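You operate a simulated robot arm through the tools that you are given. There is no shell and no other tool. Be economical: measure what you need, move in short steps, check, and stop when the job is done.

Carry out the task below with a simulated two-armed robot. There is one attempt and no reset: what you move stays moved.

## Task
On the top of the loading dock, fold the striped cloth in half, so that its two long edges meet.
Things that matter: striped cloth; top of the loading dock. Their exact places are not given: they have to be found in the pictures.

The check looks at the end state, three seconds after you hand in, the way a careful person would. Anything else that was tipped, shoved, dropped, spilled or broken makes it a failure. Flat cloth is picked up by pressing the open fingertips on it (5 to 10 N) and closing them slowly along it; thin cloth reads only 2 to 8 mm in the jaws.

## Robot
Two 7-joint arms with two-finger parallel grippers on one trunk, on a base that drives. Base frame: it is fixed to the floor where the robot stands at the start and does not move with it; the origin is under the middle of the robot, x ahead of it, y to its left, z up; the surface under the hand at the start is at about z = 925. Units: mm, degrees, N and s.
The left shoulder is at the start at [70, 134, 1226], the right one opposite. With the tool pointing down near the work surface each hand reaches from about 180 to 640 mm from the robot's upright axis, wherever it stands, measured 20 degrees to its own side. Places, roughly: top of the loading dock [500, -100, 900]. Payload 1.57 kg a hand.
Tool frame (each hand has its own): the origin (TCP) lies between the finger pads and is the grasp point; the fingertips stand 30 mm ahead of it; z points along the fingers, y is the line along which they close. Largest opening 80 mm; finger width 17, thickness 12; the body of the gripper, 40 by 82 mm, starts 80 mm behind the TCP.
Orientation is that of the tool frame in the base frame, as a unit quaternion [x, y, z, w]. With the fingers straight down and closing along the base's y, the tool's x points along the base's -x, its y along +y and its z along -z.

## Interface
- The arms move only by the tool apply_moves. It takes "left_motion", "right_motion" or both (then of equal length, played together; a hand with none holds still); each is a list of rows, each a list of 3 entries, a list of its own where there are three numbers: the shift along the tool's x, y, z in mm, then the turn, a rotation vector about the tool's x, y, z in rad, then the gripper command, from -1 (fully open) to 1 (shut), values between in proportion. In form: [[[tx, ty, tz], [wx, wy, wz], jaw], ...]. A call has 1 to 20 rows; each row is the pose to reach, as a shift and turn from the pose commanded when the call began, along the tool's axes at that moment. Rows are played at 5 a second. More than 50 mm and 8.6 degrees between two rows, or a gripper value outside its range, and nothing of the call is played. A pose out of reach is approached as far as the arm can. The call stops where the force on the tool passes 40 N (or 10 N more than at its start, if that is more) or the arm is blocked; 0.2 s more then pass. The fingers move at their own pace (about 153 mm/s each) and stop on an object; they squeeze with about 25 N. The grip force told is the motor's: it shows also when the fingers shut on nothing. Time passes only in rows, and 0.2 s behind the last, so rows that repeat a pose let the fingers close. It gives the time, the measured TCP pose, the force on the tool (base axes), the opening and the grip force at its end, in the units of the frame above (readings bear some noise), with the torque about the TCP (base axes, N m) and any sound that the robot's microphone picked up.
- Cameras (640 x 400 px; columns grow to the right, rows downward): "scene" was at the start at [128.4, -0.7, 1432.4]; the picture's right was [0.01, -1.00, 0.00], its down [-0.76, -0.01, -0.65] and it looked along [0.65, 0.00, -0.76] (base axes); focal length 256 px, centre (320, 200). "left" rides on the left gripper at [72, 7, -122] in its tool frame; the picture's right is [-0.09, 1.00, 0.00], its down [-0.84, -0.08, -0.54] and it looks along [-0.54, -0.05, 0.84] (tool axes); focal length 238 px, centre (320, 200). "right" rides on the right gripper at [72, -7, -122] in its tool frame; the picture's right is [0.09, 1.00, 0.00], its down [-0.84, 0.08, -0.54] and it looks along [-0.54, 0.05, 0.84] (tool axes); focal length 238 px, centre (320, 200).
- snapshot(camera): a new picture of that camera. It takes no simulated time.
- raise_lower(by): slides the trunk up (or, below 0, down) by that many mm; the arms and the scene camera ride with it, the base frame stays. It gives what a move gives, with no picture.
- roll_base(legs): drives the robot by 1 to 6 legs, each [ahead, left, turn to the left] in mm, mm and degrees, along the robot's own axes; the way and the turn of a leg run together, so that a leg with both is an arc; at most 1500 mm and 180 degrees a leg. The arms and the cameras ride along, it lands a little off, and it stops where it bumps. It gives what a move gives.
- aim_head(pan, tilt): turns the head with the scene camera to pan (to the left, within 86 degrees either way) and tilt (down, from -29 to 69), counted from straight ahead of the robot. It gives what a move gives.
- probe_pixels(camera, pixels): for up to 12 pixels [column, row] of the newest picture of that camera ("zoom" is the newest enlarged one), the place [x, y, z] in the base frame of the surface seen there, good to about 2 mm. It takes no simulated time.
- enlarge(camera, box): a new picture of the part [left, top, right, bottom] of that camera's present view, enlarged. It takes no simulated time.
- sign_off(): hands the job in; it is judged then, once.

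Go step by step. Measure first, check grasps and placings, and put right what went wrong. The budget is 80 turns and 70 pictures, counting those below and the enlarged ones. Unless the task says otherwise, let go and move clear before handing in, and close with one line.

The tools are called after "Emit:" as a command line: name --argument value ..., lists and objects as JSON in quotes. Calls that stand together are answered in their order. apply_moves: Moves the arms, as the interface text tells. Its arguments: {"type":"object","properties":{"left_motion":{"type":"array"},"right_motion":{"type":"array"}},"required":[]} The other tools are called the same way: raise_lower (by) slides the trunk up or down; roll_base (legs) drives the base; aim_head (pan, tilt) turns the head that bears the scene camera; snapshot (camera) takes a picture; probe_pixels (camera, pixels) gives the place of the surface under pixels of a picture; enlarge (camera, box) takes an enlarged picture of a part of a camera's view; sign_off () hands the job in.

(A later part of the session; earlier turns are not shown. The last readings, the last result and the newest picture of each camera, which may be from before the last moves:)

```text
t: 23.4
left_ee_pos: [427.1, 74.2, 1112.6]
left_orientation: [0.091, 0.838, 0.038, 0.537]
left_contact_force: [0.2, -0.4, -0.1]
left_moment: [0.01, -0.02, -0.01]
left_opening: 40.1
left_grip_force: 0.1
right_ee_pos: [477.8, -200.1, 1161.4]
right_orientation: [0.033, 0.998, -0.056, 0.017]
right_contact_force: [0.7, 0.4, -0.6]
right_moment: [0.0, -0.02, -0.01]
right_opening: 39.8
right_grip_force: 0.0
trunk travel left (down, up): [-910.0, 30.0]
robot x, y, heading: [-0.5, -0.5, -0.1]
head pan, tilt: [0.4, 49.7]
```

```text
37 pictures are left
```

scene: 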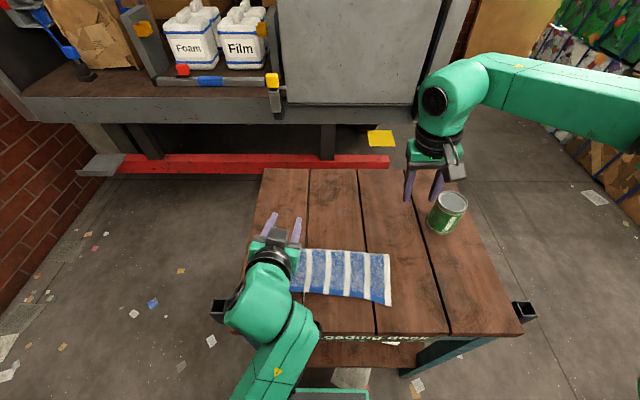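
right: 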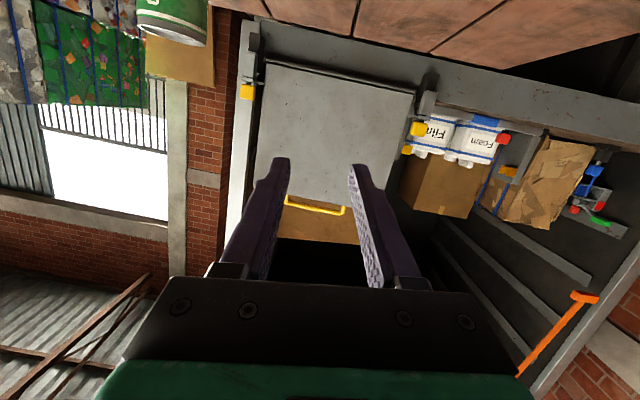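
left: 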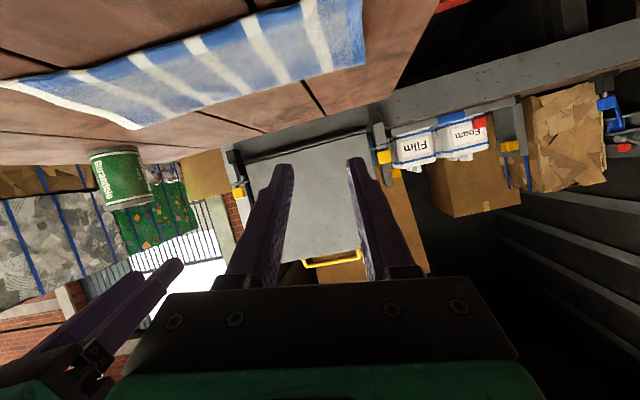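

The right hand is upright again. I'll do the same with the left and move it clear of the cloth.

Emit:
apply_moves --left_motion '[[[-10, 10, 0], [0, 0.1, 0], 0], [[-20, 20, 0], [0, 0.2, 0], 0], [[-30, 30, 0], [0, 0.3, 0], 0], [[-30, 40, 0], [0, 0.4, 0], 0], [[-30, 50, 0], [0, 0.5, 0], 0], [[-30, 60, 0], [0, 0.6, 0], 0], [[-30, 70, 0], [0, 0.7, 0], 0], [[-30, 80, 0], [0, 0.8, 0], 0], [[-30, 90, 0], [0, 0.9, 0], 0], [[-30, 100, 0], [0, 1.0, 0], 0], [[-30, 110, 0], [0, 1.1, 0], 0]]'

Emit:
snapshot --camera "scene"

Emit:
enlarge --camera "scene" --box '[260, 225, 420, 325]'

Emit:
snapshot --camera "right"

```text
t: 24.9
left_ee_pos: [444.5, 167.8, 1134.9]
left_orientation: [0.084, 0.955, 0.137, 0.251]
left_contact_force: [0.5, -0.8, 0.1]
left_moment: [0.01, 0.01, 0.01]
left_opening: 39.9
left_grip_force: 0.2
right_ee_pos: [477.4, -199.7, 1162.0]
right_orientation: [0.033, 0.998, -0.056, 0.017]
right_contact_force: [0.4, -0.8, 0.2]
right_moment: [-0.01, 0.0, -0.03]
right_opening: 39.8
right_grip_force: 0.1
trunk travel left (down, up): [-910.0, 30.0]
robot x, y, heading: [-0.7, 1.1, 0.1]
head pan, tilt: [0.4, 49.7]
stopped in row 7 (left hand): the arm was blocked; the commanded pose is now the measured one
```

```text
36 pictures are left
```

scene: 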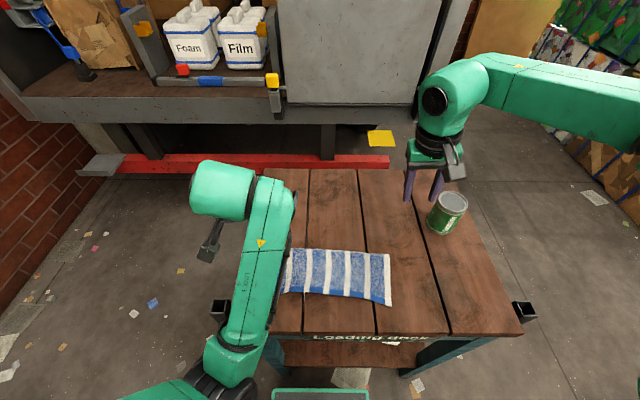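

```text
4.00 times, centred on (340, 275) of scene
```

zoom: 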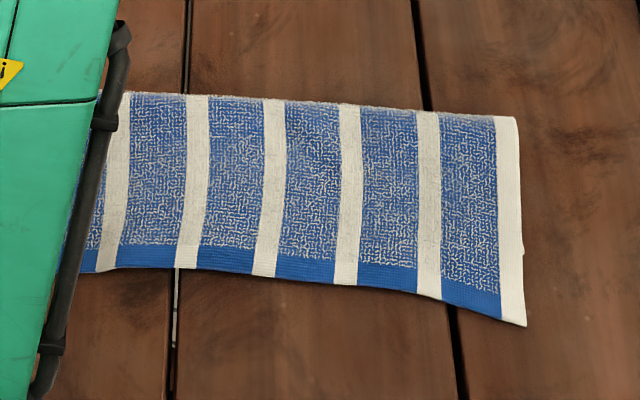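

```text
34 pictures are left
```

right: 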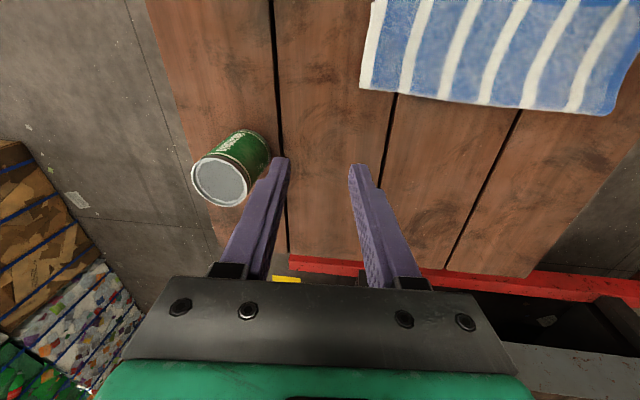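

The right end shows a small step in the outline at zoom (523,255), which may be the corner of the bottom layer. I'll probe it.

Emit:
enlarge --camera "scene" --box '[360, 245, 408, 315]'

Emit:
probe_pixels --camera "zoom" --pixels '[[320, 200]]'

Emit:
probe_pixels --camera "scene" --pixels '[[390, 287], [390, 280], [388, 305], [380, 303], [388, 258], [384, 270], [384, 280], [384, 290], [384, 298], [390, 295], [350, 258], [350, 294]]'

```text
5.71 times, centred on (384, 280) of scene
```

zoom: 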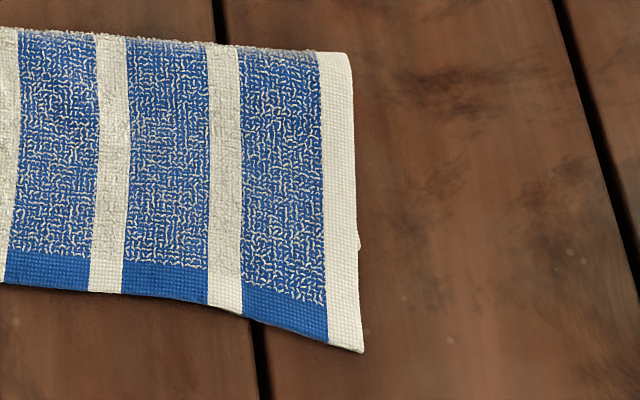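

```text
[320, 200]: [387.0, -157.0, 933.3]
```

```text
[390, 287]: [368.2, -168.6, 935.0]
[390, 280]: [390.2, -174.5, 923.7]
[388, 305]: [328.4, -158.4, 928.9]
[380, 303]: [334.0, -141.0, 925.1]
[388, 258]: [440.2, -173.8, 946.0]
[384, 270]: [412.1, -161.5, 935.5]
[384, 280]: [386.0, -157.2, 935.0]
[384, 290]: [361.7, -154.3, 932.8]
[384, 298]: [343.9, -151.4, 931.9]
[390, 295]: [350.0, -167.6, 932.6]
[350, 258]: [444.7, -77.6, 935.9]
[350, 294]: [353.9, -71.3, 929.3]
```

The bottom layer's right corner is at about (366,-168), so the top edge overshoots by roughly 40 mm on the right and 15–25 mm elsewhere. I'll regrasp the overhanging single layer with upright tools and re-lay it, straightening both hands first.

Emit:
apply_moves --left_motion '[[[0, 0, 0], [0.055, 0.101, -0.034], 0], [[0, 0, 0], [0.11, 0.203, -0.068], 0], [[0, 0, 0], [0.166, 0.304, -0.102], 0], [[0, 0, 0], [0.222, 0.406, -0.136], 0], [[0, 0, 0], [0.277, 0.507, -0.17], 0], [[0, 0, 0], [0.277, 0.507, -0.17], 0]]'

Emit:
apply_moves --right_motion '[[[0, 0, 0], [-0.056, 0.017, -0.033], 0], [[0, 0, 0], [-0.112, 0.034, -0.066], 0], [[0, 0, 0], [-0.112, 0.034, -0.066], 0]]'

Emit:
snapshot --camera "scene"

```text
t: 25.4
left_ee_pos: [445.1, 237.4, 1123.3]
left_orientation: [0.043, 0.967, 0.2, 0.155]
left_contact_force: [0.3, 0.2, 0.0]
left_moment: [-0.04, 0.05, 0.0]
left_opening: 40.0
left_grip_force: 0.0
left hand out of reach, approached as far as the arm can: row 2
right_ee_pos: [477.4, -199.0, 1160.7]
right_orientation: [0.033, 0.998, -0.057, 0.016]
right_contact_force: [-0.4, 0.0, -0.8]
right_moment: [-0.01, 0.01, -0.01]
right_opening: 39.8
right_grip_force: 0.0
trunk travel left (down, up): [-910.0, 30.0]
robot x, y, heading: [-0.2, 1.8, -0.1]
head pan, tilt: [0.4, 49.7]
stopped in row 2 (left hand): the arm was blocked; the commanded pose is now the measured one
```

```text
t: 26.2
left_ee_pos: [443.1, 236.0, 1123.6]
left_orientation: [0.044, 0.966, 0.199, 0.156]
left_contact_force: [0.4, 0.7, 0.3]
left_moment: [0.0, 0.0, -0.03]
left_opening: 40.3
left_grip_force: 0.1
right_ee_pos: [476.6, -199.8, 1162.5]
right_orientation: [0.0, 1.0, 0.0, 0.0]
right_contact_force: [0.5, 0.1, -0.4]
right_moment: [-0.03, 0.01, -0.01]
right_opening: 39.9
right_grip_force: 0.0
trunk travel left (down, up): [-910.0, 30.0]
robot x, y, heading: [1.7, 0.0, 0.0]
head pan, tilt: [0.4, 49.7]
```

```text
32 pictures are left
```

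scene: 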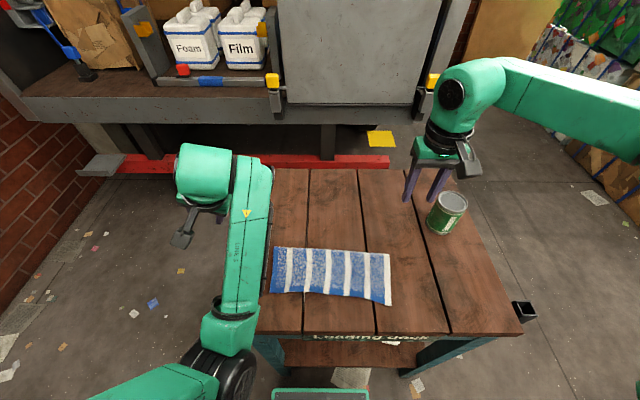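

The left arm is gradually coming back to its usual posture. I'll continue straightening it in small steps.

Emit:
apply_moves --left_motion '[[[0, 0, 0], [0.05, 0.04, -0.011], 0], [[0, 0, 0], [0.1, 0.08, -0.022], 0], [[0, 0, 0], [0.15, 0.12, -0.033], 0], [[0, 0, 0], [0.2, 0.16, -0.045], 0], [[0, 0, 0], [0.25, 0.2, -0.056], 0], [[0, 0, 0], [0.3, 0.24, -0.067], 0], [[0, 0, 0], [0.35, 0.28, -0.08], 0], [[0, 0, 0], [0.405, 0.317, -0.09], 0], [[0, 0, 0], [0.405, 0.317, -0.09], 0]]'

```text
t: 27.0
left_ee_pos: [441.9, 289.7, 1130.7]
left_orientation: [0.008, 0.971, 0.215, 0.102]
left_contact_force: [0.0, -0.1, -0.5]
left_moment: [-0.02, 0.0, 0.02]
left_opening: 40.0
left_grip_force: 0.2
left hand out of reach, approached as far as the arm can: row 3
right_ee_pos: [476.8, -200.5, 1161.6]
right_orientation: [0.0, 1.0, -0.001, 0.0]
right_contact_force: [0.3, 0.2, 0.2]
right_moment: [0.0, -0.02, 0.03]
right_opening: 40.2
right_grip_force: 0.1
trunk travel left (down, up): [-910.0, 30.0]
robot x, y, heading: [1.5, -1.6, 0.1]
head pan, tilt: [0.4, 49.7]
stopped in row 3 (left hand): the arm was blocked; the commanded pose is now the measured one
```

It's blocked by a posture limit, not by contact. I'll try once more with some height added.

Emit:
apply_moves --left_motion '[[[0, 0, -15], [0.0, 0.0, 0], 0], [[0, 0, -30], [0.05, 0.025, 0], 0], [[0, 0, -30], [0.11, 0.05, 0], 0], [[0, 0, -30], [0.17, 0.08, 0], 0], [[0, 0, -30], [0.23, 0.11, 0], 0], [[0, 0, -30], [0.29, 0.14, 0], 0], [[0, 0, -30], [0.35, 0.17, -0.01], 0], [[0, 0, -30], [0.436, 0.207, -0.016], 0], [[0, 0, -30], [0.436, 0.207, -0.016], 0]]'

Emit:
snapshot --camera "scene"

```text
t: 29.0
left_ee_pos: [469.4, 315.2, 1145.7]
left_orientation: [0.0, 1.0, -0.002, -0.001]
left_contact_force: [0.1, 0.3, -0.1]
left_moment: [-0.02, 0.01, -0.01]
left_opening: 39.8
left_grip_force: 0.1
left hand out of reach, approached as far as the arm can: row 3, 4, 5, 6, 7, 8, 9
right_ee_pos: [475.4, -198.3, 1162.4]
right_orientation: [0.0, 1.0, -0.001, -0.001]
right_contact_force: [1.2, 0.9, 0.2]
right_moment: [-0.03, 0.0, -0.01]
right_opening: 39.9
right_grip_force: 0.0
trunk travel left (down, up): [-910.0, 30.0]
robot x, y, heading: [0.9, 0.7, -0.0]
head pan, tilt: [0.4, 49.7]
```

```text
31 pictures are left
```

scene: 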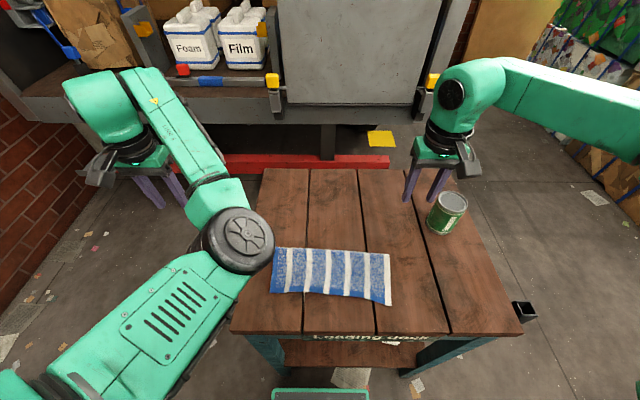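

Both hands are upright again. I'll look at the left end of the cloth and measure it.

Emit:
enlarge --camera "scene" --box '[260, 235, 340, 305]'

Emit:
probe_pixels --camera "scene" --pixels '[[271, 291], [272, 280], [275, 250], [290, 291], [310, 291], [330, 294], [350, 296], [370, 300], [280, 249], [310, 251], [340, 252], [240, 225]]'

```text
5.71 times, centred on (300, 270) of scene
```

zoom: 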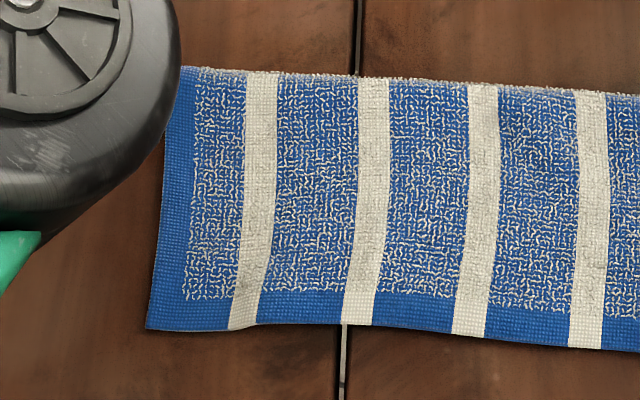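

```text
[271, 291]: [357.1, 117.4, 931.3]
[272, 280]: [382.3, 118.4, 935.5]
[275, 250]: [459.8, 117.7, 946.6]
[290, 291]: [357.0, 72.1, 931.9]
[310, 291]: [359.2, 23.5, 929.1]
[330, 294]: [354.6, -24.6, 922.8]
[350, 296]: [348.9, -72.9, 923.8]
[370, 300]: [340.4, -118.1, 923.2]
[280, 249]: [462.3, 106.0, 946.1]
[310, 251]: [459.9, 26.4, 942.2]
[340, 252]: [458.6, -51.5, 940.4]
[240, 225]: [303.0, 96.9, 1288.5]
```

I'll profile the height across the left part to find where the double layer begins.

Emit:
probe_pixels --camera "scene" --pixels '[[280, 290], [281, 288], [281, 286], [281, 284], [281, 282], [281, 280], [281, 278], [281, 275], [281, 272], [281, 268], [281, 262], [281, 256]]'

Emit:
probe_pixels --camera "scene" --pixels '[[365, 297], [365, 295], [365, 293], [365, 291], [365, 289], [365, 287], [365, 285], [365, 282], [365, 279], [365, 275], [365, 268], [365, 260]]'

```text
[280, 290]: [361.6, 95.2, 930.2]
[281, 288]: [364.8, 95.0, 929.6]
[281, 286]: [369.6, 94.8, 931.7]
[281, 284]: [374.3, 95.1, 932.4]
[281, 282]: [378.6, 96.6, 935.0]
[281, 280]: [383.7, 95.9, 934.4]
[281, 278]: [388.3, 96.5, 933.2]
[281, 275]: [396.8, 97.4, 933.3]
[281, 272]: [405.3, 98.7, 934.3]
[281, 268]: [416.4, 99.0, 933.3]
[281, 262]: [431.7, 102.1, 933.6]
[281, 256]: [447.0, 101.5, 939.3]
```

```text
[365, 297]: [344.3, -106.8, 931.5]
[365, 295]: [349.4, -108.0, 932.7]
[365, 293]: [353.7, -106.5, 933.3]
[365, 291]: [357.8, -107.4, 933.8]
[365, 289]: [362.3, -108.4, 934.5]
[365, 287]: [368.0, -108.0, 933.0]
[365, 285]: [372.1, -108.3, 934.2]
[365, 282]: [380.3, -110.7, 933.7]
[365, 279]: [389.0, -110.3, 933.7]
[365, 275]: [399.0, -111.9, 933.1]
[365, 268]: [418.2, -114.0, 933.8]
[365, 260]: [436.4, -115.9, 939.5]
```

At the left the bottom edge is at x≈378 with the top edge at 357; at the right they are about 366 and 337. So both overhangs are wide enough (≥20 mm) for a single-layer pinch. I'll move both hands above them.

Emit:
apply_moves --left_motion '[[[12, -28, 10], [0, 0, 0], 0], [[26, -56, 20], [0, 0, 0], 0], [[39, -84, 30], [0, 0, 0], 0], [[52, -112, 45], [0, 0, 0], 0], [[65, -142, 65], [0, 0, 0], 0], [[78, -172, 90], [0, 0, 0], 0], [[92, -202, 115], [0, 0, 0], 0], [[105, -230, 140], [0, 0, 0], 0], [[105, -230, 155], [0, 0, 0], 0]]' --right_motion '[[[16, 8, 5], [0, 0, 0], 0], [[32, 16, 15], [0, 0, 0], 0], [[48, 24, 30], [0, 0, 0], 0], [[64, 34, 50], [0, 0, 0], 0], [[80, 43, 70], [0, 0, 0], 0], [[96, 52, 95], [0, 0, 0], 0], [[114, 61, 120], [0, 0, 0], 0], [[131, 69, 150], [0, 0, 0], 0], [[131, 69, 170], [0, 0, 0], 0]]'

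Emit:
snapshot --camera "left"

Emit:
snapshot --camera "right"

```text
t: 30.2
left_ee_pos: [460.5, 245.6, 1057.5]
left_orientation: [-0.036, 0.996, 0.07, 0.052]
left_contact_force: [0.1, -0.7, 0.7]
left_moment: [0.02, 0.03, 0.02]
left_opening: 39.9
left_grip_force: 0.0
left hand out of reach, approached as far as the arm can: row 1, 2, 3, 4, 5, 6
right_ee_pos: [391.8, -157.5, 1086.9]
right_orientation: [0.001, 1.0, -0.001, 0.001]
right_contact_force: [-0.7, 0.4, -0.1]
right_moment: [0.04, 0.02, 0.04]
right_opening: 40.1
right_grip_force: 0.1
trunk travel left (down, up): [-910.0, 30.0]
robot x, y, heading: [1.0, 5.4, 0.1]
head pan, tilt: [0.4, 49.7]
stopped in row 6 (left hand): the arm was blocked; the commanded pose is now the measured one
```

```text
29 pictures are left
```

left: 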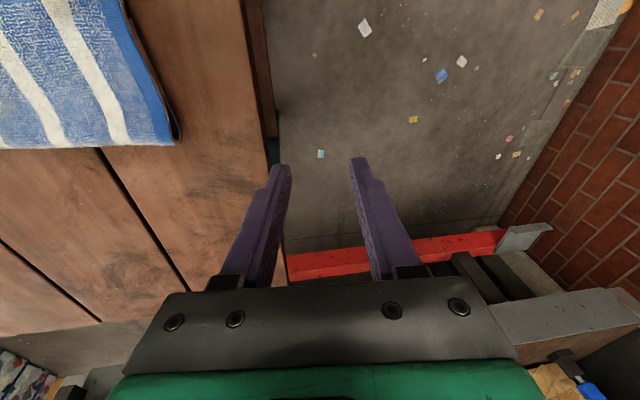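

```text
28 pictures are left
```

right: 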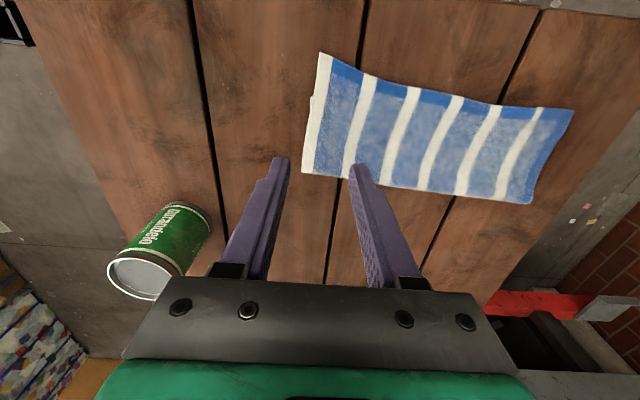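

The left arm's elbow is folded inward, which blocks it. I'll extend the left hand forward to let the elbow swing out before coming back.

Emit:
apply_moves --left_motion '[[[-15, 0, -20], [0.04, 0.03, 0.02], 0], [[-35, 0, -40], [0.08, 0.06, 0.04], 0], [[-55, 0, -55], [0.14, 0.104, 0.072], 0], [[-75, 0, -60], [0.14, 0.104, 0.072], 0], [[-95, -5, -60], [0.14, 0.104, 0.072], 0], [[-115, -10, -60], [0.14, 0.104, 0.072], 0], [[-135, -15, -60], [0.14, 0.104, 0.072], 0], [[-145, -30, -60], [0.14, 0.104, 0.072], 0], [[-145, -60, -60], [0.14, 0.104, 0.072], 0], [[-145, -90, -60], [0.14, 0.104, 0.072], 0]]'

Emit:
snapshot --camera "scene"

```text
t: 32.5
left_ee_pos: [606.0, 156.7, 1118.3]
left_orientation: [0.0, 1.0, 0.0, 0.0]
left_contact_force: [-0.2, -0.8, 0.2]
left_moment: [0.02, -0.01, 0.04]
left_opening: 40.0
left_grip_force: 0.0
left hand out of reach, approached as far as the arm can: row 2, 3
right_ee_pos: [393.9, -158.7, 1085.9]
right_orientation: [0.0, 1.0, -0.001, 0.0]
right_contact_force: [0.2, 0.3, 0.8]
right_moment: [0.02, 0.02, 0.01]
right_opening: 40.2
right_grip_force: 0.1
trunk travel left (down, up): [-910.0, 30.0]
robot x, y, heading: [-1.6, 1.1, 0.1]
head pan, tilt: [0.4, 49.7]
```

```text
27 pictures are left
```

scene: 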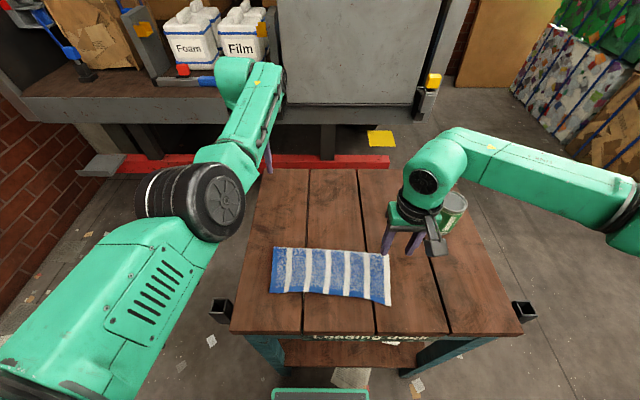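

The left arm is back in a usable posture. I'll bring it back along the middle toward the front left part of the cloth at a safe height.

Emit:
apply_moves --left_motion '[[[25, -5, 0], [0, 0, 0], 0], [[50, -10, 0], [0, 0, 0], 0], [[75, -20, 0], [0, 0, 0], 0], [[100, -30, 0], [0, 0, 0], 0], [[125, -40, 0], [0, 0, 0], 0], [[150, -50, 5], [0, 0, 0], 0], [[175, -55, 10], [0, 0, 0], 0], [[200, -60, 15], [0, 0, 0], 0], [[220, -66, 25], [0, 0, 0], 0], [[242, -72, 40], [0, 0, 0], 0], [[242, -72, 40], [0, 0, 0], 0]]'

Emit:
snapshot --camera "scene"

```text
t: 34.3
left_ee_pos: [484.8, 173.1, 1043.9]
left_orientation: [-0.038, 0.997, 0.064, 0.031]
left_contact_force: [-0.5, 0.3, 0.0]
left_moment: [0.03, 0.01, 0.0]
left_opening: 40.0
left_grip_force: 0.1
left hand out of reach, approached as far as the arm can: row 3, 4, 5, 6, 7, 8, 9
right_ee_pos: [392.6, -154.6, 1085.8]
right_orientation: [0.0, 1.0, -0.002, 0.0]
right_contact_force: [-1.7, 0.1, 0.0]
right_moment: [0.0, 0.0, -0.01]
right_opening: 40.1
right_grip_force: 0.1
trunk travel left (down, up): [-910.0, 30.0]
robot x, y, heading: [-1.4, -1.4, 0.3]
head pan, tilt: [0.4, 49.7]
stopped in row 9 (left hand): the arm was blocked; the commanded pose is now the measured one
```

```text
26 pictures are left
```

scene: 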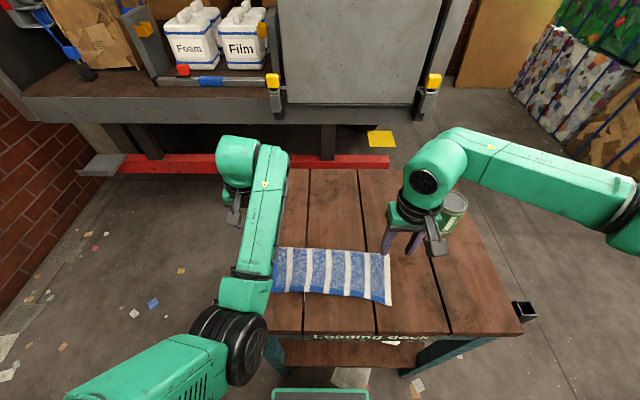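

The left elbow keeps folding inward. The right arm can do both ends one after the other, so I'll park the left hand out to the side and bring the right over the right overhang.

Emit:
apply_moves --left_motion '[[[0, 20, -20], [0, 0, 0], 0], [[0, 45, -40], [0, 0, 0], 0], [[0, 70, -60], [0, 0, 0], 0], [[0, 95, -80], [0, 0, 0], 0], [[0, 120, -90], [0, 0, 0], 0], [[0, 140, -90], [0, 0, 0], 0]]'

Emit:
apply_moves --right_motion '[[[15, 10, 20], [0, 0, 0], 0], [[30, 20, 45], [0, 0, 0], 0], [[47, 27, 70], [0, 0, 0], 0], [[47, 27, 90], [0, 0, 0], 0], [[47, 27, 110], [0, 0, 0], 0], [[47, 27, 121], [0, 0, 0], 0], [[47, 27, 121], [0, 0, 0], 0]]'

Emit:
snapshot --camera "right"

Emit:
snapshot --camera "scene"

```text
t: 35.7
left_ee_pos: [474.5, 302.7, 1146.8]
left_orientation: [-0.036, 0.997, 0.061, 0.03]
left_contact_force: [-0.6, 0.4, 0.6]
left_moment: [0.03, -0.01, 0.0]
left_opening: 40.2
left_grip_force: 0.0
left hand out of reach, approached as far as the arm can: row 2, 3, 4, 5, 6
right_ee_pos: [394.1, -156.7, 1086.7]
right_orientation: [0.0, 1.0, 0.0, -0.001]
right_contact_force: [0.0, -1.0, 0.4]
right_moment: [-0.02, 0.01, 0.01]
right_opening: 40.0
right_grip_force: 0.0
trunk travel left (down, up): [-910.0, 30.0]
robot x, y, heading: [-1.3, -2.6, 0.3]
head pan, tilt: [0.4, 49.7]
```

```text
t: 37.3
left_ee_pos: [475.6, 303.9, 1146.6]
left_orientation: [-0.037, 0.997, 0.062, 0.032]
left_contact_force: [-0.1, -0.3, -0.2]
left_moment: [0.0, -0.01, -0.03]
left_opening: 39.9
left_grip_force: 0.0
right_ee_pos: [345.8, -131.4, 965.8]
right_orientation: [0.0, 1.0, -0.001, 0.001]
right_contact_force: [0.8, 0.4, -0.6]
right_moment: [-0.01, 0.0, 0.01]
right_opening: 39.8
right_grip_force: 0.1
trunk travel left (down, up): [-910.0, 30.0]
robot x, y, heading: [-3.0, 1.0, 0.4]
head pan, tilt: [0.4, 49.7]
```

```text
25 pictures are left
```

right: 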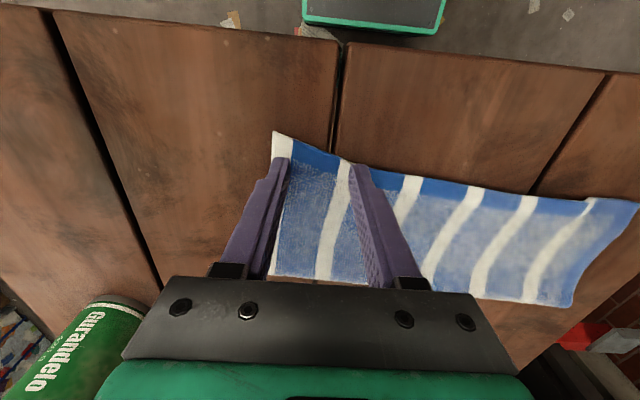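

```text
24 pictures are left
```

scene: 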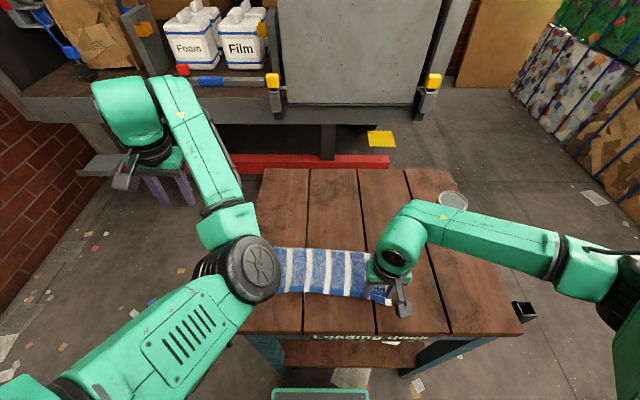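

The fingertips straddle the edge near the right corner, at about (320,155) in the right picture. I'll check how far inside they are.

Emit:
probe_pixels --camera "right" --pixels '[[275, 135], [300, 147], [325, 157], [325, 165], [325, 172], [325, 180], [325, 190], [272, 190], [340, 165]]'

Emit:
enlarge --camera "right" --box '[240, 110, 400, 210]'

```text
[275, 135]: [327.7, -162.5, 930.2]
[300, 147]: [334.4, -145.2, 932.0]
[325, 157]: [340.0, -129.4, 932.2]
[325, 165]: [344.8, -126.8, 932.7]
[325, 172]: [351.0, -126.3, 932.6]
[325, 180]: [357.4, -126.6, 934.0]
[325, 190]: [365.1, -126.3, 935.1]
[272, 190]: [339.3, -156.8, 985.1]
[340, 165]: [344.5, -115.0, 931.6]
```

```text
4.00 times, centred on (320, 160) of right
```

zoom: 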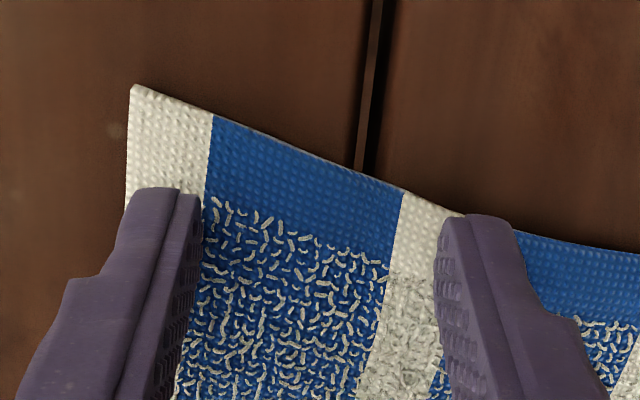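

The TCP sits 9 mm inside the edge and clear of the bottom layer (which starts at x≈365). I'll press and close slowly.

Emit:
apply_moves --right_motion '[[[0, 0, 4], [0, 0, 0], 0], [[0, 0, 7], [0, 0, 0], 0], [[0, 0, 9.5], [0, 0, 0], 0], [[0, 0, 9.5], [0, 0, 0], 0.1], [[0, 0, 9.5], [0, 0, 0], 0.2], [[0, 0, 9.5], [0, 0, 0], 0.3], [[0, 0, 9.5], [0, 0, 0], 0.4], [[0, 0, 9.5], [0, 0, 0], 0.5], [[0, 0, 9.5], [0, 0, 0], 0.6], [[0, 0, 9.5], [0, 0, 0], 0.7], [[0, 0, 9.5], [0, 0, 0], 0.8], [[0, 0, 9.5], [0, 0, 0], 0.9], [[0, 0, 9.5], [0, 0, 0], 1], [[0, 0, 9.5], [0, 0, 0], 1], [[0, 0, 9.5], [0, 0, 0], 1]]'

Emit:
enlarge --camera "right" --box '[200, 90, 440, 240]'

```text
t: 40.5
left_ee_pos: [472.5, 306.1, 1146.7]
left_orientation: [-0.038, 0.997, 0.061, 0.033]
left_contact_force: [1.1, 0.4, 0.7]
left_moment: [0.01, -0.01, -0.02]
left_opening: 39.8
left_grip_force: 0.1
right_ee_pos: [345.2, -128.0, 957.6]
right_orientation: [0.0, 1.0, -0.002, 0.001]
right_contact_force: [1.0, 3.1, 18.7]
right_moment: [0.13, -0.04, -0.01]
right_opening: 5.0
right_grip_force: 24.9
trunk travel left (down, up): [-910.0, 30.0]
robot x, y, heading: [0.5, 1.2, 0.0]
head pan, tilt: [0.4, 49.7]
```

```text
2.67 times, centred on (320, 165) of right
```

zoom: 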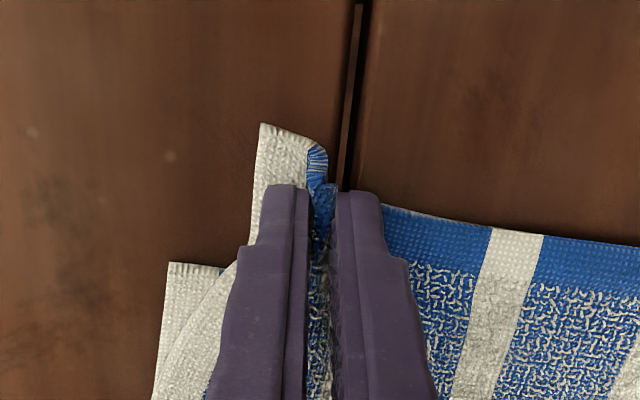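

The pinch is good (5 mm), and the bottom corner is now visible at zoom (168,263). I'll lift the top layer, swing it forward to free the fold, and re-lay it about 30 mm further from the robot.

Emit:
apply_moves --right_motion '[[[-5, 0, -12], [0, 0, 0], 1], [[-15, 0, -30], [0, 0, 0], 1], [[-30, -1, -45], [0, 0, 0], 1], [[-50, -2, -60], [0, 0, 0], 1], [[-70, -3, -70], [0, 0, 0], 1], [[-88, -4, -78], [0, 0, 0], 1], [[-88, -4, -78], [0, 0, 0], 1], [[-75, -4, -68], [0, 0, 0], 1], [[-62, -4, -55], [0, 0, 0], 1], [[-50, -4, -42], [0, 0, 0], 1], [[-40, -4, -28], [0, 0, 0], 1], [[-33, -4, -15], [0, 0, 0], 1], [[-31, -4, -8], [0, 0, 0], 1], [[-31, -4, -8], [0, 0, 0], 1]]'

Emit:
snapshot --camera "right"

Emit:
enlarge --camera "scene" --box '[260, 220, 420, 320]'

```text
t: 43.5
left_ee_pos: [474.3, 304.8, 1145.6]
left_orientation: [-0.037, 0.997, 0.062, 0.03]
left_contact_force: [-0.3, -0.2, 0.0]
left_moment: [0.0, 0.01, 0.0]
left_opening: 40.0
left_grip_force: 0.0
right_ee_pos: [377.9, -134.0, 964.9]
right_orientation: [0.001, 1.0, 0.0, 0.001]
right_contact_force: [-0.2, 0.1, 1.1]
right_moment: [0.01, -0.01, 0.01]
right_opening: 4.6
right_grip_force: 25.1
trunk travel left (down, up): [-910.0, 30.0]
robot x, y, heading: [-0.5, 4.1, 0.1]
head pan, tilt: [0.4, 49.7]
```

```text
21 pictures are left
```

right: 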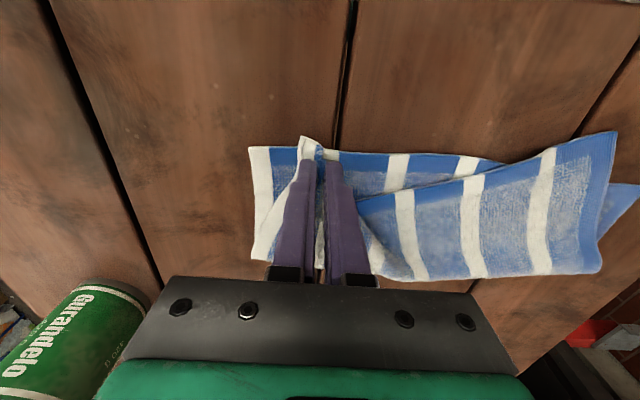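

```text
4.00 times, centred on (340, 270) of scene
```

zoom: 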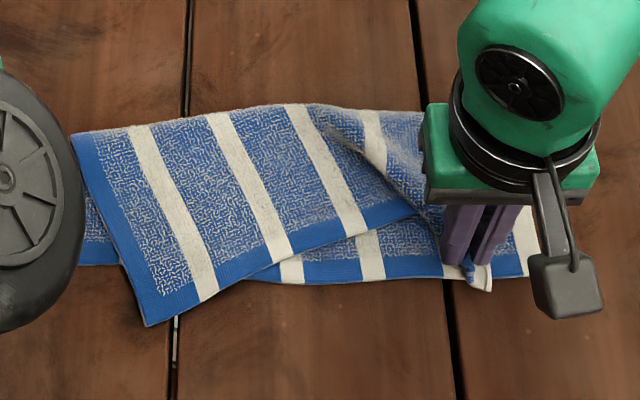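

The right end is at the near edge, but the left part of the top layer swung askew; the bottom layer looks unmoved. I'll release here, lift straight up and then place the left end.

Emit:
apply_moves --right_motion '[[[0, 0, 4], [0, 0, 0], 1], [[0, 0, 4], [0, 0, 0], 0.7], [[0, 0, 4], [0, 0, 0], 0.4], [[0, 0, 4], [0, 0, 0], 0.1], [[0, 0, 4], [0, 0, 0], 0], [[0, 0, -10], [0, 0, 0], 0], [[0, 0, -30], [0, 0, 0], 0], [[0, 0, -70], [0, 0, 0], 0], [[0, 0, -115], [0, 0, 0], 0], [[0, -40, -130], [0, 0, 0], 0], [[0, -80, -130], [0, 0, 0], 0]]'

Emit:
apply_moves --left_motion '[[[-10, 20, -10], [0, 0, 0], 0], [[-30, 45, -15], [0, 0, 0], 0], [[-60, 65, -15], [0, 0, 0], 0], [[-90, 85, -15], [0, 0, 0], 0], [[-110, 100, -15], [0, 0, 0], 0]]'

Emit:
snapshot --camera "scene"

Emit:
enlarge --camera "scene" --box '[260, 220, 420, 320]'

```text
t: 45.9
left_ee_pos: [474.6, 303.0, 1148.2]
left_orientation: [-0.038, 0.997, 0.063, 0.031]
left_contact_force: [-0.4, 0.1, 0.4]
left_moment: [0.04, -0.03, 0.01]
left_opening: 40.3
left_grip_force: 0.1
right_ee_pos: [375.2, -217.1, 1095.5]
right_orientation: [0.0, 1.0, 0.0, 0.001]
right_contact_force: [-0.5, -0.1, 0.4]
right_moment: [0.03, 0.0, 0.0]
right_opening: 39.9
right_grip_force: 0.0
trunk travel left (down, up): [-910.0, 30.0]
robot x, y, heading: [0.4, -5.0, 0.2]
head pan, tilt: [0.4, 49.7]
```

```text
t: 47.1
left_ee_pos: [576.1, 409.9, 1179.2]
left_orientation: [-0.039, 0.997, 0.061, 0.031]
left_contact_force: [0.1, 0.8, -0.1]
left_moment: [0.0, 0.0, -0.01]
left_opening: 39.7
left_grip_force: 0.0
right_ee_pos: [376.0, -214.1, 1095.3]
right_orientation: [0.0, 1.0, -0.002, 0.0]
right_contact_force: [0.5, -0.3, 0.6]
right_moment: [0.0, 0.03, 0.0]
right_opening: 40.0
right_grip_force: 0.0
trunk travel left (down, up): [-910.0, 30.0]
robot x, y, heading: [0.0, -1.2, 0.2]
head pan, tilt: [0.4, 49.7]
```

```text
19 pictures are left
```

scene: 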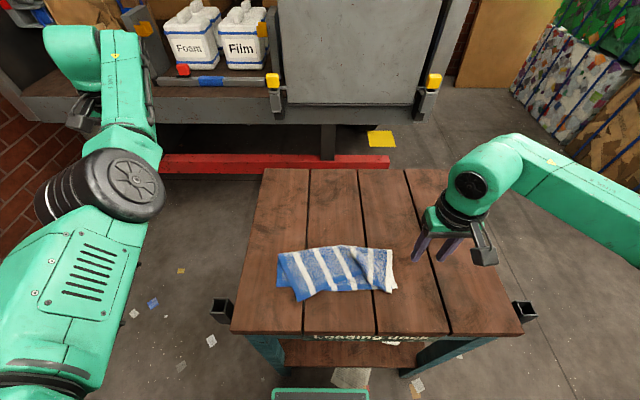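

```text
4.00 times, centred on (340, 270) of scene
```

zoom: 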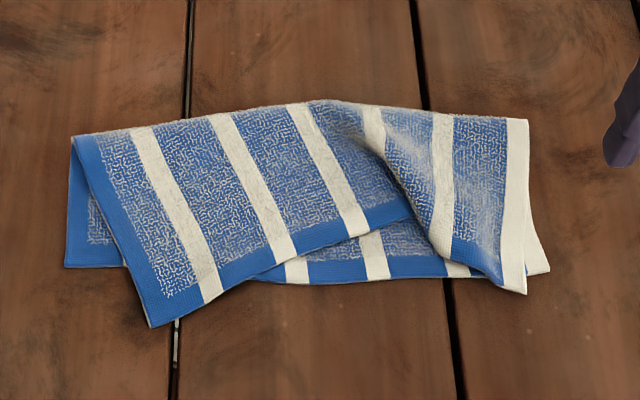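

The bottom layer seems intact (near corners at zoom (65,267) and (548,272)), while the top layer is skewed. I'll measure all the corners.

Emit:
probe_pixels --camera "zoom" --pixels '[[68, 264], [546, 270], [76, 138], [526, 122], [152, 322], [523, 290], [270, 278], [375, 276], [330, 104], [405, 215], [225, 284], [440, 252]]'

```text
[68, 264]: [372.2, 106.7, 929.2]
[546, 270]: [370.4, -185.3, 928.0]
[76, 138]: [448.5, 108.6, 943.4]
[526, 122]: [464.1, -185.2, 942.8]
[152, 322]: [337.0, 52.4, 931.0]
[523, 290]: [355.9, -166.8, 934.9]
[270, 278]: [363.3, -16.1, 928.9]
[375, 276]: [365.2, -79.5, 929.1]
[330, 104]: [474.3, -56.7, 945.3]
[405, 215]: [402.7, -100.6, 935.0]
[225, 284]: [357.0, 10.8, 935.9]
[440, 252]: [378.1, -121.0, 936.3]
```

The top-left corner is at (337,52) and should be at about (373,107). I'll bring the right hand over it, yawed about 26° to match the skewed edge, with a narrower jaw.

Emit:
apply_moves --right_motion '[[[3, 35, 0], [0, 0, -0.06], 0.35], [[6, 70, 0], [0, 0, -0.12], 0.35], [[9, 105, 0], [0, 0, -0.18], 0.35], [[12, 140, 5], [0, 0, -0.24], 0.35], [[15, 175, 20], [0, 0, -0.3], 0.35], [[18, 205, 40], [0, 0, -0.36], 0.35], [[21, 230, 65], [0, 0, -0.42], 0.35], [[24, 251, 90], [0, 0, -0.454], 0.35], [[24, 251, 120], [0, 0, -0.454], 0.35], [[24, 251, 129], [0, 0, -0.454], 0.35], [[24, 251, 129], [0, 0, -0.454], 0.35]]'

Emit:
snapshot --camera "right"

```text
t: 49.5
left_ee_pos: [575.8, 409.0, 1179.2]
left_orientation: [-0.039, 0.997, 0.063, 0.03]
left_contact_force: [0.6, 0.7, -1.1]
left_moment: [0.02, 0.03, 0.0]
left_opening: 39.9
left_grip_force: 0.1
right_ee_pos: [353.5, 38.7, 966.0]
right_orientation: [-0.225, 0.974, 0.0, 0.0]
right_contact_force: [0.9, 1.2, -1.0]
right_moment: [0.0, -0.02, -0.01]
right_opening: 25.7
right_grip_force: 0.1
trunk travel left (down, up): [-910.0, 30.0]
robot x, y, heading: [1.0, -2.3, 0.2]
head pan, tilt: [0.4, 49.7]
```

```text
17 pictures are left
```

right: 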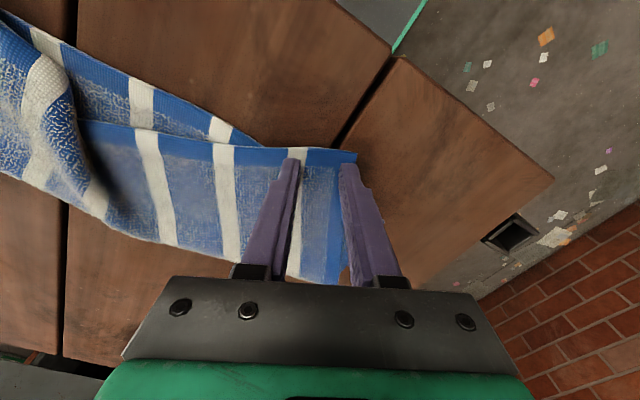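

The jaws line up with the skewed edge near its corner (358,155), clear of the bottom layer. I'll shift 5 mm inward, press and close.

Emit:
apply_moves --right_motion '[[[0, -5, 4], [0, 0, 0], 0.35], [[0, -5, 7], [0, 0, 0], 0.35], [[0, -5, 9.5], [0, 0, 0], 0.35], [[0, -5, 9.5], [0, 0, 0], 0.45], [[0, -5, 9.5], [0, 0, 0], 0.55], [[0, -5, 9.5], [0, 0, 0], 0.65], [[0, -5, 9.5], [0, 0, 0], 0.75], [[0, -5, 9.5], [0, 0, 0], 0.85], [[0, -5, 9.5], [0, 0, 0], 0.95], [[0, -5, 9.5], [0, 0, 0], 1], [[0, -5, 9.5], [0, 0, 0], 1], [[0, -5, -5], [0, 0, 0], 1], [[0, -5, -20], [0, 0, 0], 1]]'

Emit:
snapshot --camera "right"

```text
t: 51.1
left_ee_pos: [572.3, 406.1, 1181.0]
left_orientation: [-0.037, 0.997, 0.063, 0.03]
left_contact_force: [0.1, -0.2, 0.2]
left_moment: [0.0, -0.01, 0.01]
left_opening: 40.1
left_grip_force: 0.0
right_ee_pos: [354.6, 33.5, 959.1]
right_orientation: [-0.225, 0.974, 0.0, 0.003]
right_contact_force: [-2.2, -2.8, 20.5]
right_moment: [-0.16, -0.1, -0.05]
right_opening: 4.1
right_grip_force: 24.8
trunk travel left (down, up): [-910.0, 30.0]
robot x, y, heading: [-2.9, 1.6, -0.1]
head pan, tilt: [0.4, 49.7]
stopped in row 8 (right hand): the force on the tool passed its limit at 43 N (the readings are from after the stop); the commanded pose is now the measured one
```

```text
16 pictures are left
```

right: 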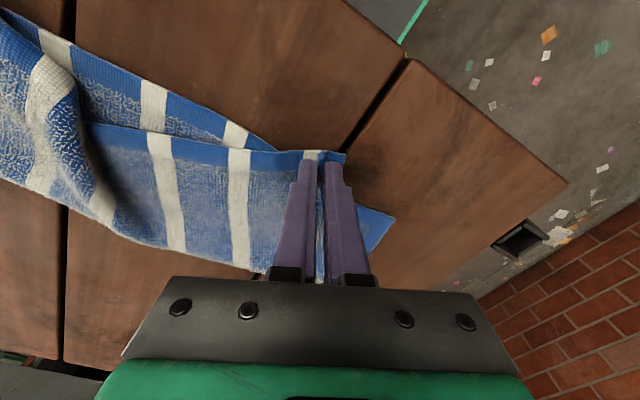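

The edge is pinched (4.1 mm). I'll lift it, swing it forward and to the left while undoing the yaw, and then lay it over the near-left corner.

Emit:
apply_moves --right_motion '[[[-6.7, 2.3, -15], [0, 0, 0.076], 1], [[-18.8, 4.2, -32], [0, 0, 0.152], 1], [[-36.6, 6.6, -50], [0, 0, 0.228], 1], [[-57.2, 7.7, -63], [0, 0, 0.304], 1], [[-77.7, 8.8, -73], [0, 0, 0.38], 1], [[-97.4, 8.2, -80], [0, 0, 0.454], 1], [[-109.1, 4.7, -82], [0, 0, 0.454], 1], [[-109.1, 4.7, -82], [0, 0, 0.454], 1], [[-98.3, 9.9, -74], [0, 0, 0.454], 1], [[-85.7, 16, -62], [0, 0, 0.454], 1], [[-73.1, 22.2, -48], [0, 0, 0.454], 1], [[-61.5, 27.9, -34], [0, 0, 0.454], 1], [[-53.4, 31.9, -20], [0, 0, 0.454], 1], [[-48, 34.4, -8], [0, 0, 0.454], 1], [[-48, 34.4, -8], [0, 0, 0.454], 1]]'

Emit:
enlarge --camera "scene" --box '[260, 220, 420, 320]'

Emit:
snapshot --camera "right"

```text
t: 54.3
left_ee_pos: [575.0, 408.3, 1179.3]
left_orientation: [-0.038, 0.997, 0.062, 0.03]
left_contact_force: [-1.5, -0.3, 0.9]
left_moment: [0.01, 0.03, 0.0]
left_opening: 40.0
left_grip_force: 0.0
right_ee_pos: [384.6, 85.7, 965.9]
right_orientation: [0.0, 1.0, 0.0, 0.002]
right_contact_force: [-0.3, -0.2, 0.7]
right_moment: [-0.02, -0.01, 0.08]
right_opening: 4.1
right_grip_force: 24.4
trunk travel left (down, up): [-910.0, 30.0]
robot x, y, heading: [-3.2, 0.5, -0.1]
head pan, tilt: [0.4, 49.7]
```

```text
4.00 times, centred on (340, 270) of scene
```

zoom: 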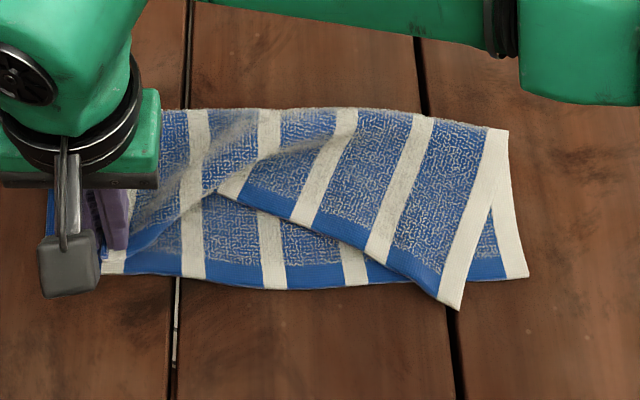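

```text
14 pictures are left
```

right: 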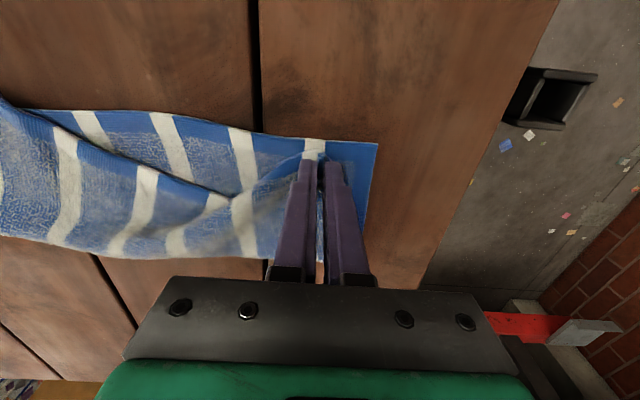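

The left end is now at the near-left corner, but the right end pivoted inward. I'll release here, and then move the right corner back with only a low lift, so the rest stays put.

Emit:
apply_moves --right_motion '[[[0, 0, 4], [0, 0, 0], 1], [[0, 0, 4], [0, 0, 0], 0.8], [[0, 0, 4], [0, 0, 0], 0.6], [[0, 0, 4], [0, 0, 0], 0.35], [[0, 0, 4], [0, 0, 0], 0.35], [[0, 0, -10], [0, 0, 0], 0.35], [[0, 0, -30], [0, 0, 0], 0.35], [[0, 0, -70], [0, 0, 0], 0.35], [[0, -40, -100], [0, 0, 0], 0.35], [[0, -80, -120], [0, 0, 0], 0.35], [[0, -120, -120], [0, 0, 0], 0.35], [[0, -160, -120], [0, 0, 0], 0.35], [[0, -205, -120], [0, 0, 0], 0.35], [[0, -250, -120], [0, 0, 0], 0.35], [[0, -295, -120], [0, 0, 0], 0.35]]'

Emit:
enlarge --camera "scene" --box '[260, 220, 420, 320]'

Emit:
probe_pixels --camera "zoom" --pixels '[[455, 302], [525, 275], [392, 268], [505, 134], [360, 110], [60, 120], [52, 260], [90, 262], [180, 272], [265, 283], [235, 190], [440, 272]]'

```text
t: 57.5
left_ee_pos: [574.3, 406.4, 1180.0]
left_orientation: [-0.038, 0.997, 0.063, 0.031]
left_contact_force: [-0.5, 0.6, -0.1]
left_moment: [0.02, 0.02, 0.01]
left_opening: 39.9
left_grip_force: 0.0
right_ee_pos: [384.3, -211.8, 1084.4]
right_orientation: [-0.001, 1.0, 0.0, 0.002]
right_contact_force: [-0.2, 0.8, -0.6]
right_moment: [-0.01, 0.0, -0.02]
right_opening: 26.1
right_grip_force: 0.1
trunk travel left (down, up): [-910.0, 30.0]
robot x, y, heading: [-0.9, -0.6, 0.1]
head pan, tilt: [0.4, 49.7]
```

```text
4.00 times, centred on (340, 270) of scene
```

zoom: 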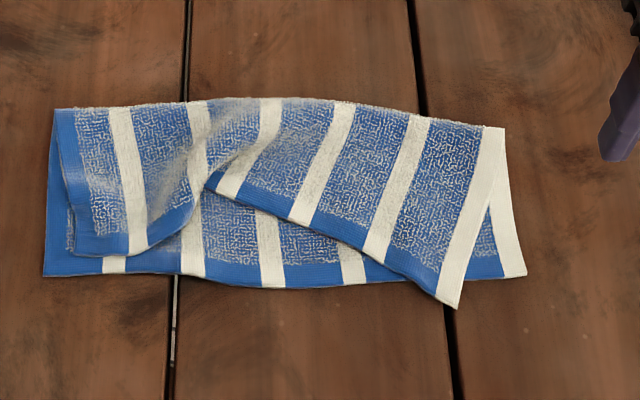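

```text
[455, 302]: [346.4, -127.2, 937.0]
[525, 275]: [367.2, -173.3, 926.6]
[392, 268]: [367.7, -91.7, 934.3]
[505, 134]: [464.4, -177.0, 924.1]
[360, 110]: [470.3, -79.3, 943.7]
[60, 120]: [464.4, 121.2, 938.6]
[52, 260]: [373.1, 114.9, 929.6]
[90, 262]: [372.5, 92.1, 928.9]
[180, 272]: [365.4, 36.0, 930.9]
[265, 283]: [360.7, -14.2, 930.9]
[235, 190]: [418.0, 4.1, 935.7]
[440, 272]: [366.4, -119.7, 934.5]
```

Both ends need to be held at once, so I need the left arm. Its trouble may come from the raised trunk; I'll raise both hands, put the trunk back near its starting height, and bring the left hand to its starting pose.

Emit:
apply_moves --left_motion '[[[0, 0, -20], [0.03, 0.015, 0.02], 0], [[0, 0, -40], [0.06, 0.03, 0.04], 0], [[0, 0, -60], [0.09, 0.045, 0.06], 0], [[0, 0, -70], [0.124, 0.062, 0.076], 0]]' --right_motion '[[[0, 0, -25], [0, 0, 0], 0.35], [[0, 0, -50], [0, 0, 0], 0.35], [[0, 0, -75], [0, 0, 0], 0.35], [[0, 0, -90], [0, 0, 0], 0.35]]'

Emit:
raise_lower --by -110

Emit:
apply_moves --left_motion '[[[10, -30, 0], [0, 0, 0], 0], [[20, -60, 0], [0, 0, 0], 0], [[30, -90, 0], [0, 0, 0], 0], [[40, -120, 0], [0, 0, 0], 0], [[55, -150, 0], [0, 0, 0], 0], [[70, -180, 0], [0, 0, 0], 0], [[85, -210, 0], [0, 0, 0], 0], [[100, -240, 0], [0, 0, 0], 0], [[100, -240, 0], [0, 0, 0], 0]]'

Emit:
snapshot --camera "scene"

```text
t: 58.5
left_ee_pos: [560.3, 395.6, 1246.8]
left_orientation: [0.0, 1.0, 0.0, -0.001]
left_contact_force: [0.0, 0.3, -0.5]
left_moment: [0.04, 0.04, 0.01]
left_opening: 40.1
left_grip_force: 0.0
left hand out of reach, approached as far as the arm can: row 3, 4
right_ee_pos: [384.5, -209.4, 1175.8]
right_orientation: [0.001, 1.0, 0.0, 0.003]
right_contact_force: [0.3, -0.1, -0.4]
right_moment: [0.0, 0.0, 0.0]
right_opening: 26.2
right_grip_force: 0.1
trunk travel left (down, up): [-910.0, 30.0]
robot x, y, heading: [1.5, 2.3, -0.0]
head pan, tilt: [0.4, 49.7]
```

```text
t: 60.0
left_ee_pos: [558.9, 396.3, 1138.7]
left_orientation: [0.002, 1.0, 0.0, 0.0]
left_contact_force: [0.5, -0.7, -0.2]
left_moment: [-0.02, 0.0, 0.05]
left_opening: 39.9
left_grip_force: 0.0
right_ee_pos: [383.8, -209.9, 1065.4]
right_orientation: [0.001, 1.0, 0.0, 0.002]
right_contact_force: [0.1, -0.5, -0.5]
right_moment: [-0.02, -0.01, 0.03]
right_opening: 26.2
right_grip_force: 0.0
trunk travel left (down, up): [-800.0, 140.0]
robot x, y, heading: [0.4, 0.3, 0.1]
head pan, tilt: [0.4, 49.7]
```

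```text
t: 62.0
left_ee_pos: [567.7, 181.4, 1147.1]
left_orientation: [0.0, 1.0, 0.0, -0.001]
left_contact_force: [-0.1, -0.2, 0.5]
left_moment: [0.0, 0.05, 0.03]
left_opening: 39.9
left_grip_force: 0.0
left hand out of reach, approached as far as the arm can: row 1, 2, 3, 5, 6, 7, 8, 9
right_ee_pos: [385.2, -209.8, 1065.1]
right_orientation: [0.001, 1.0, -0.002, 0.001]
right_contact_force: [-0.3, 0.1, -0.2]
right_moment: [0.0, 0.02, 0.0]
right_opening: 25.7
right_grip_force: 0.0
trunk travel left (down, up): [-800.0, 140.0]
robot x, y, heading: [0.4, -1.0, -0.1]
head pan, tilt: [0.4, 49.7]
```

```text
12 pictures are left
```

scene: 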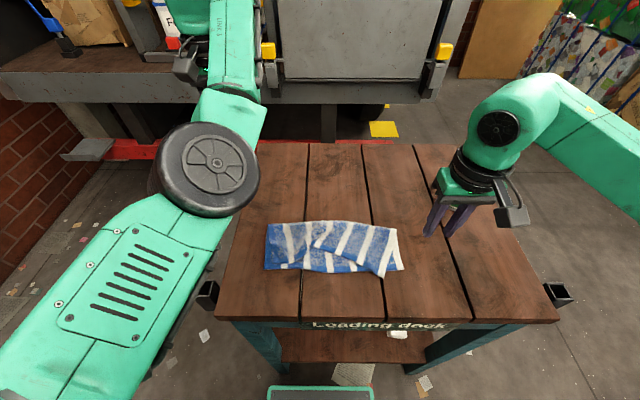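

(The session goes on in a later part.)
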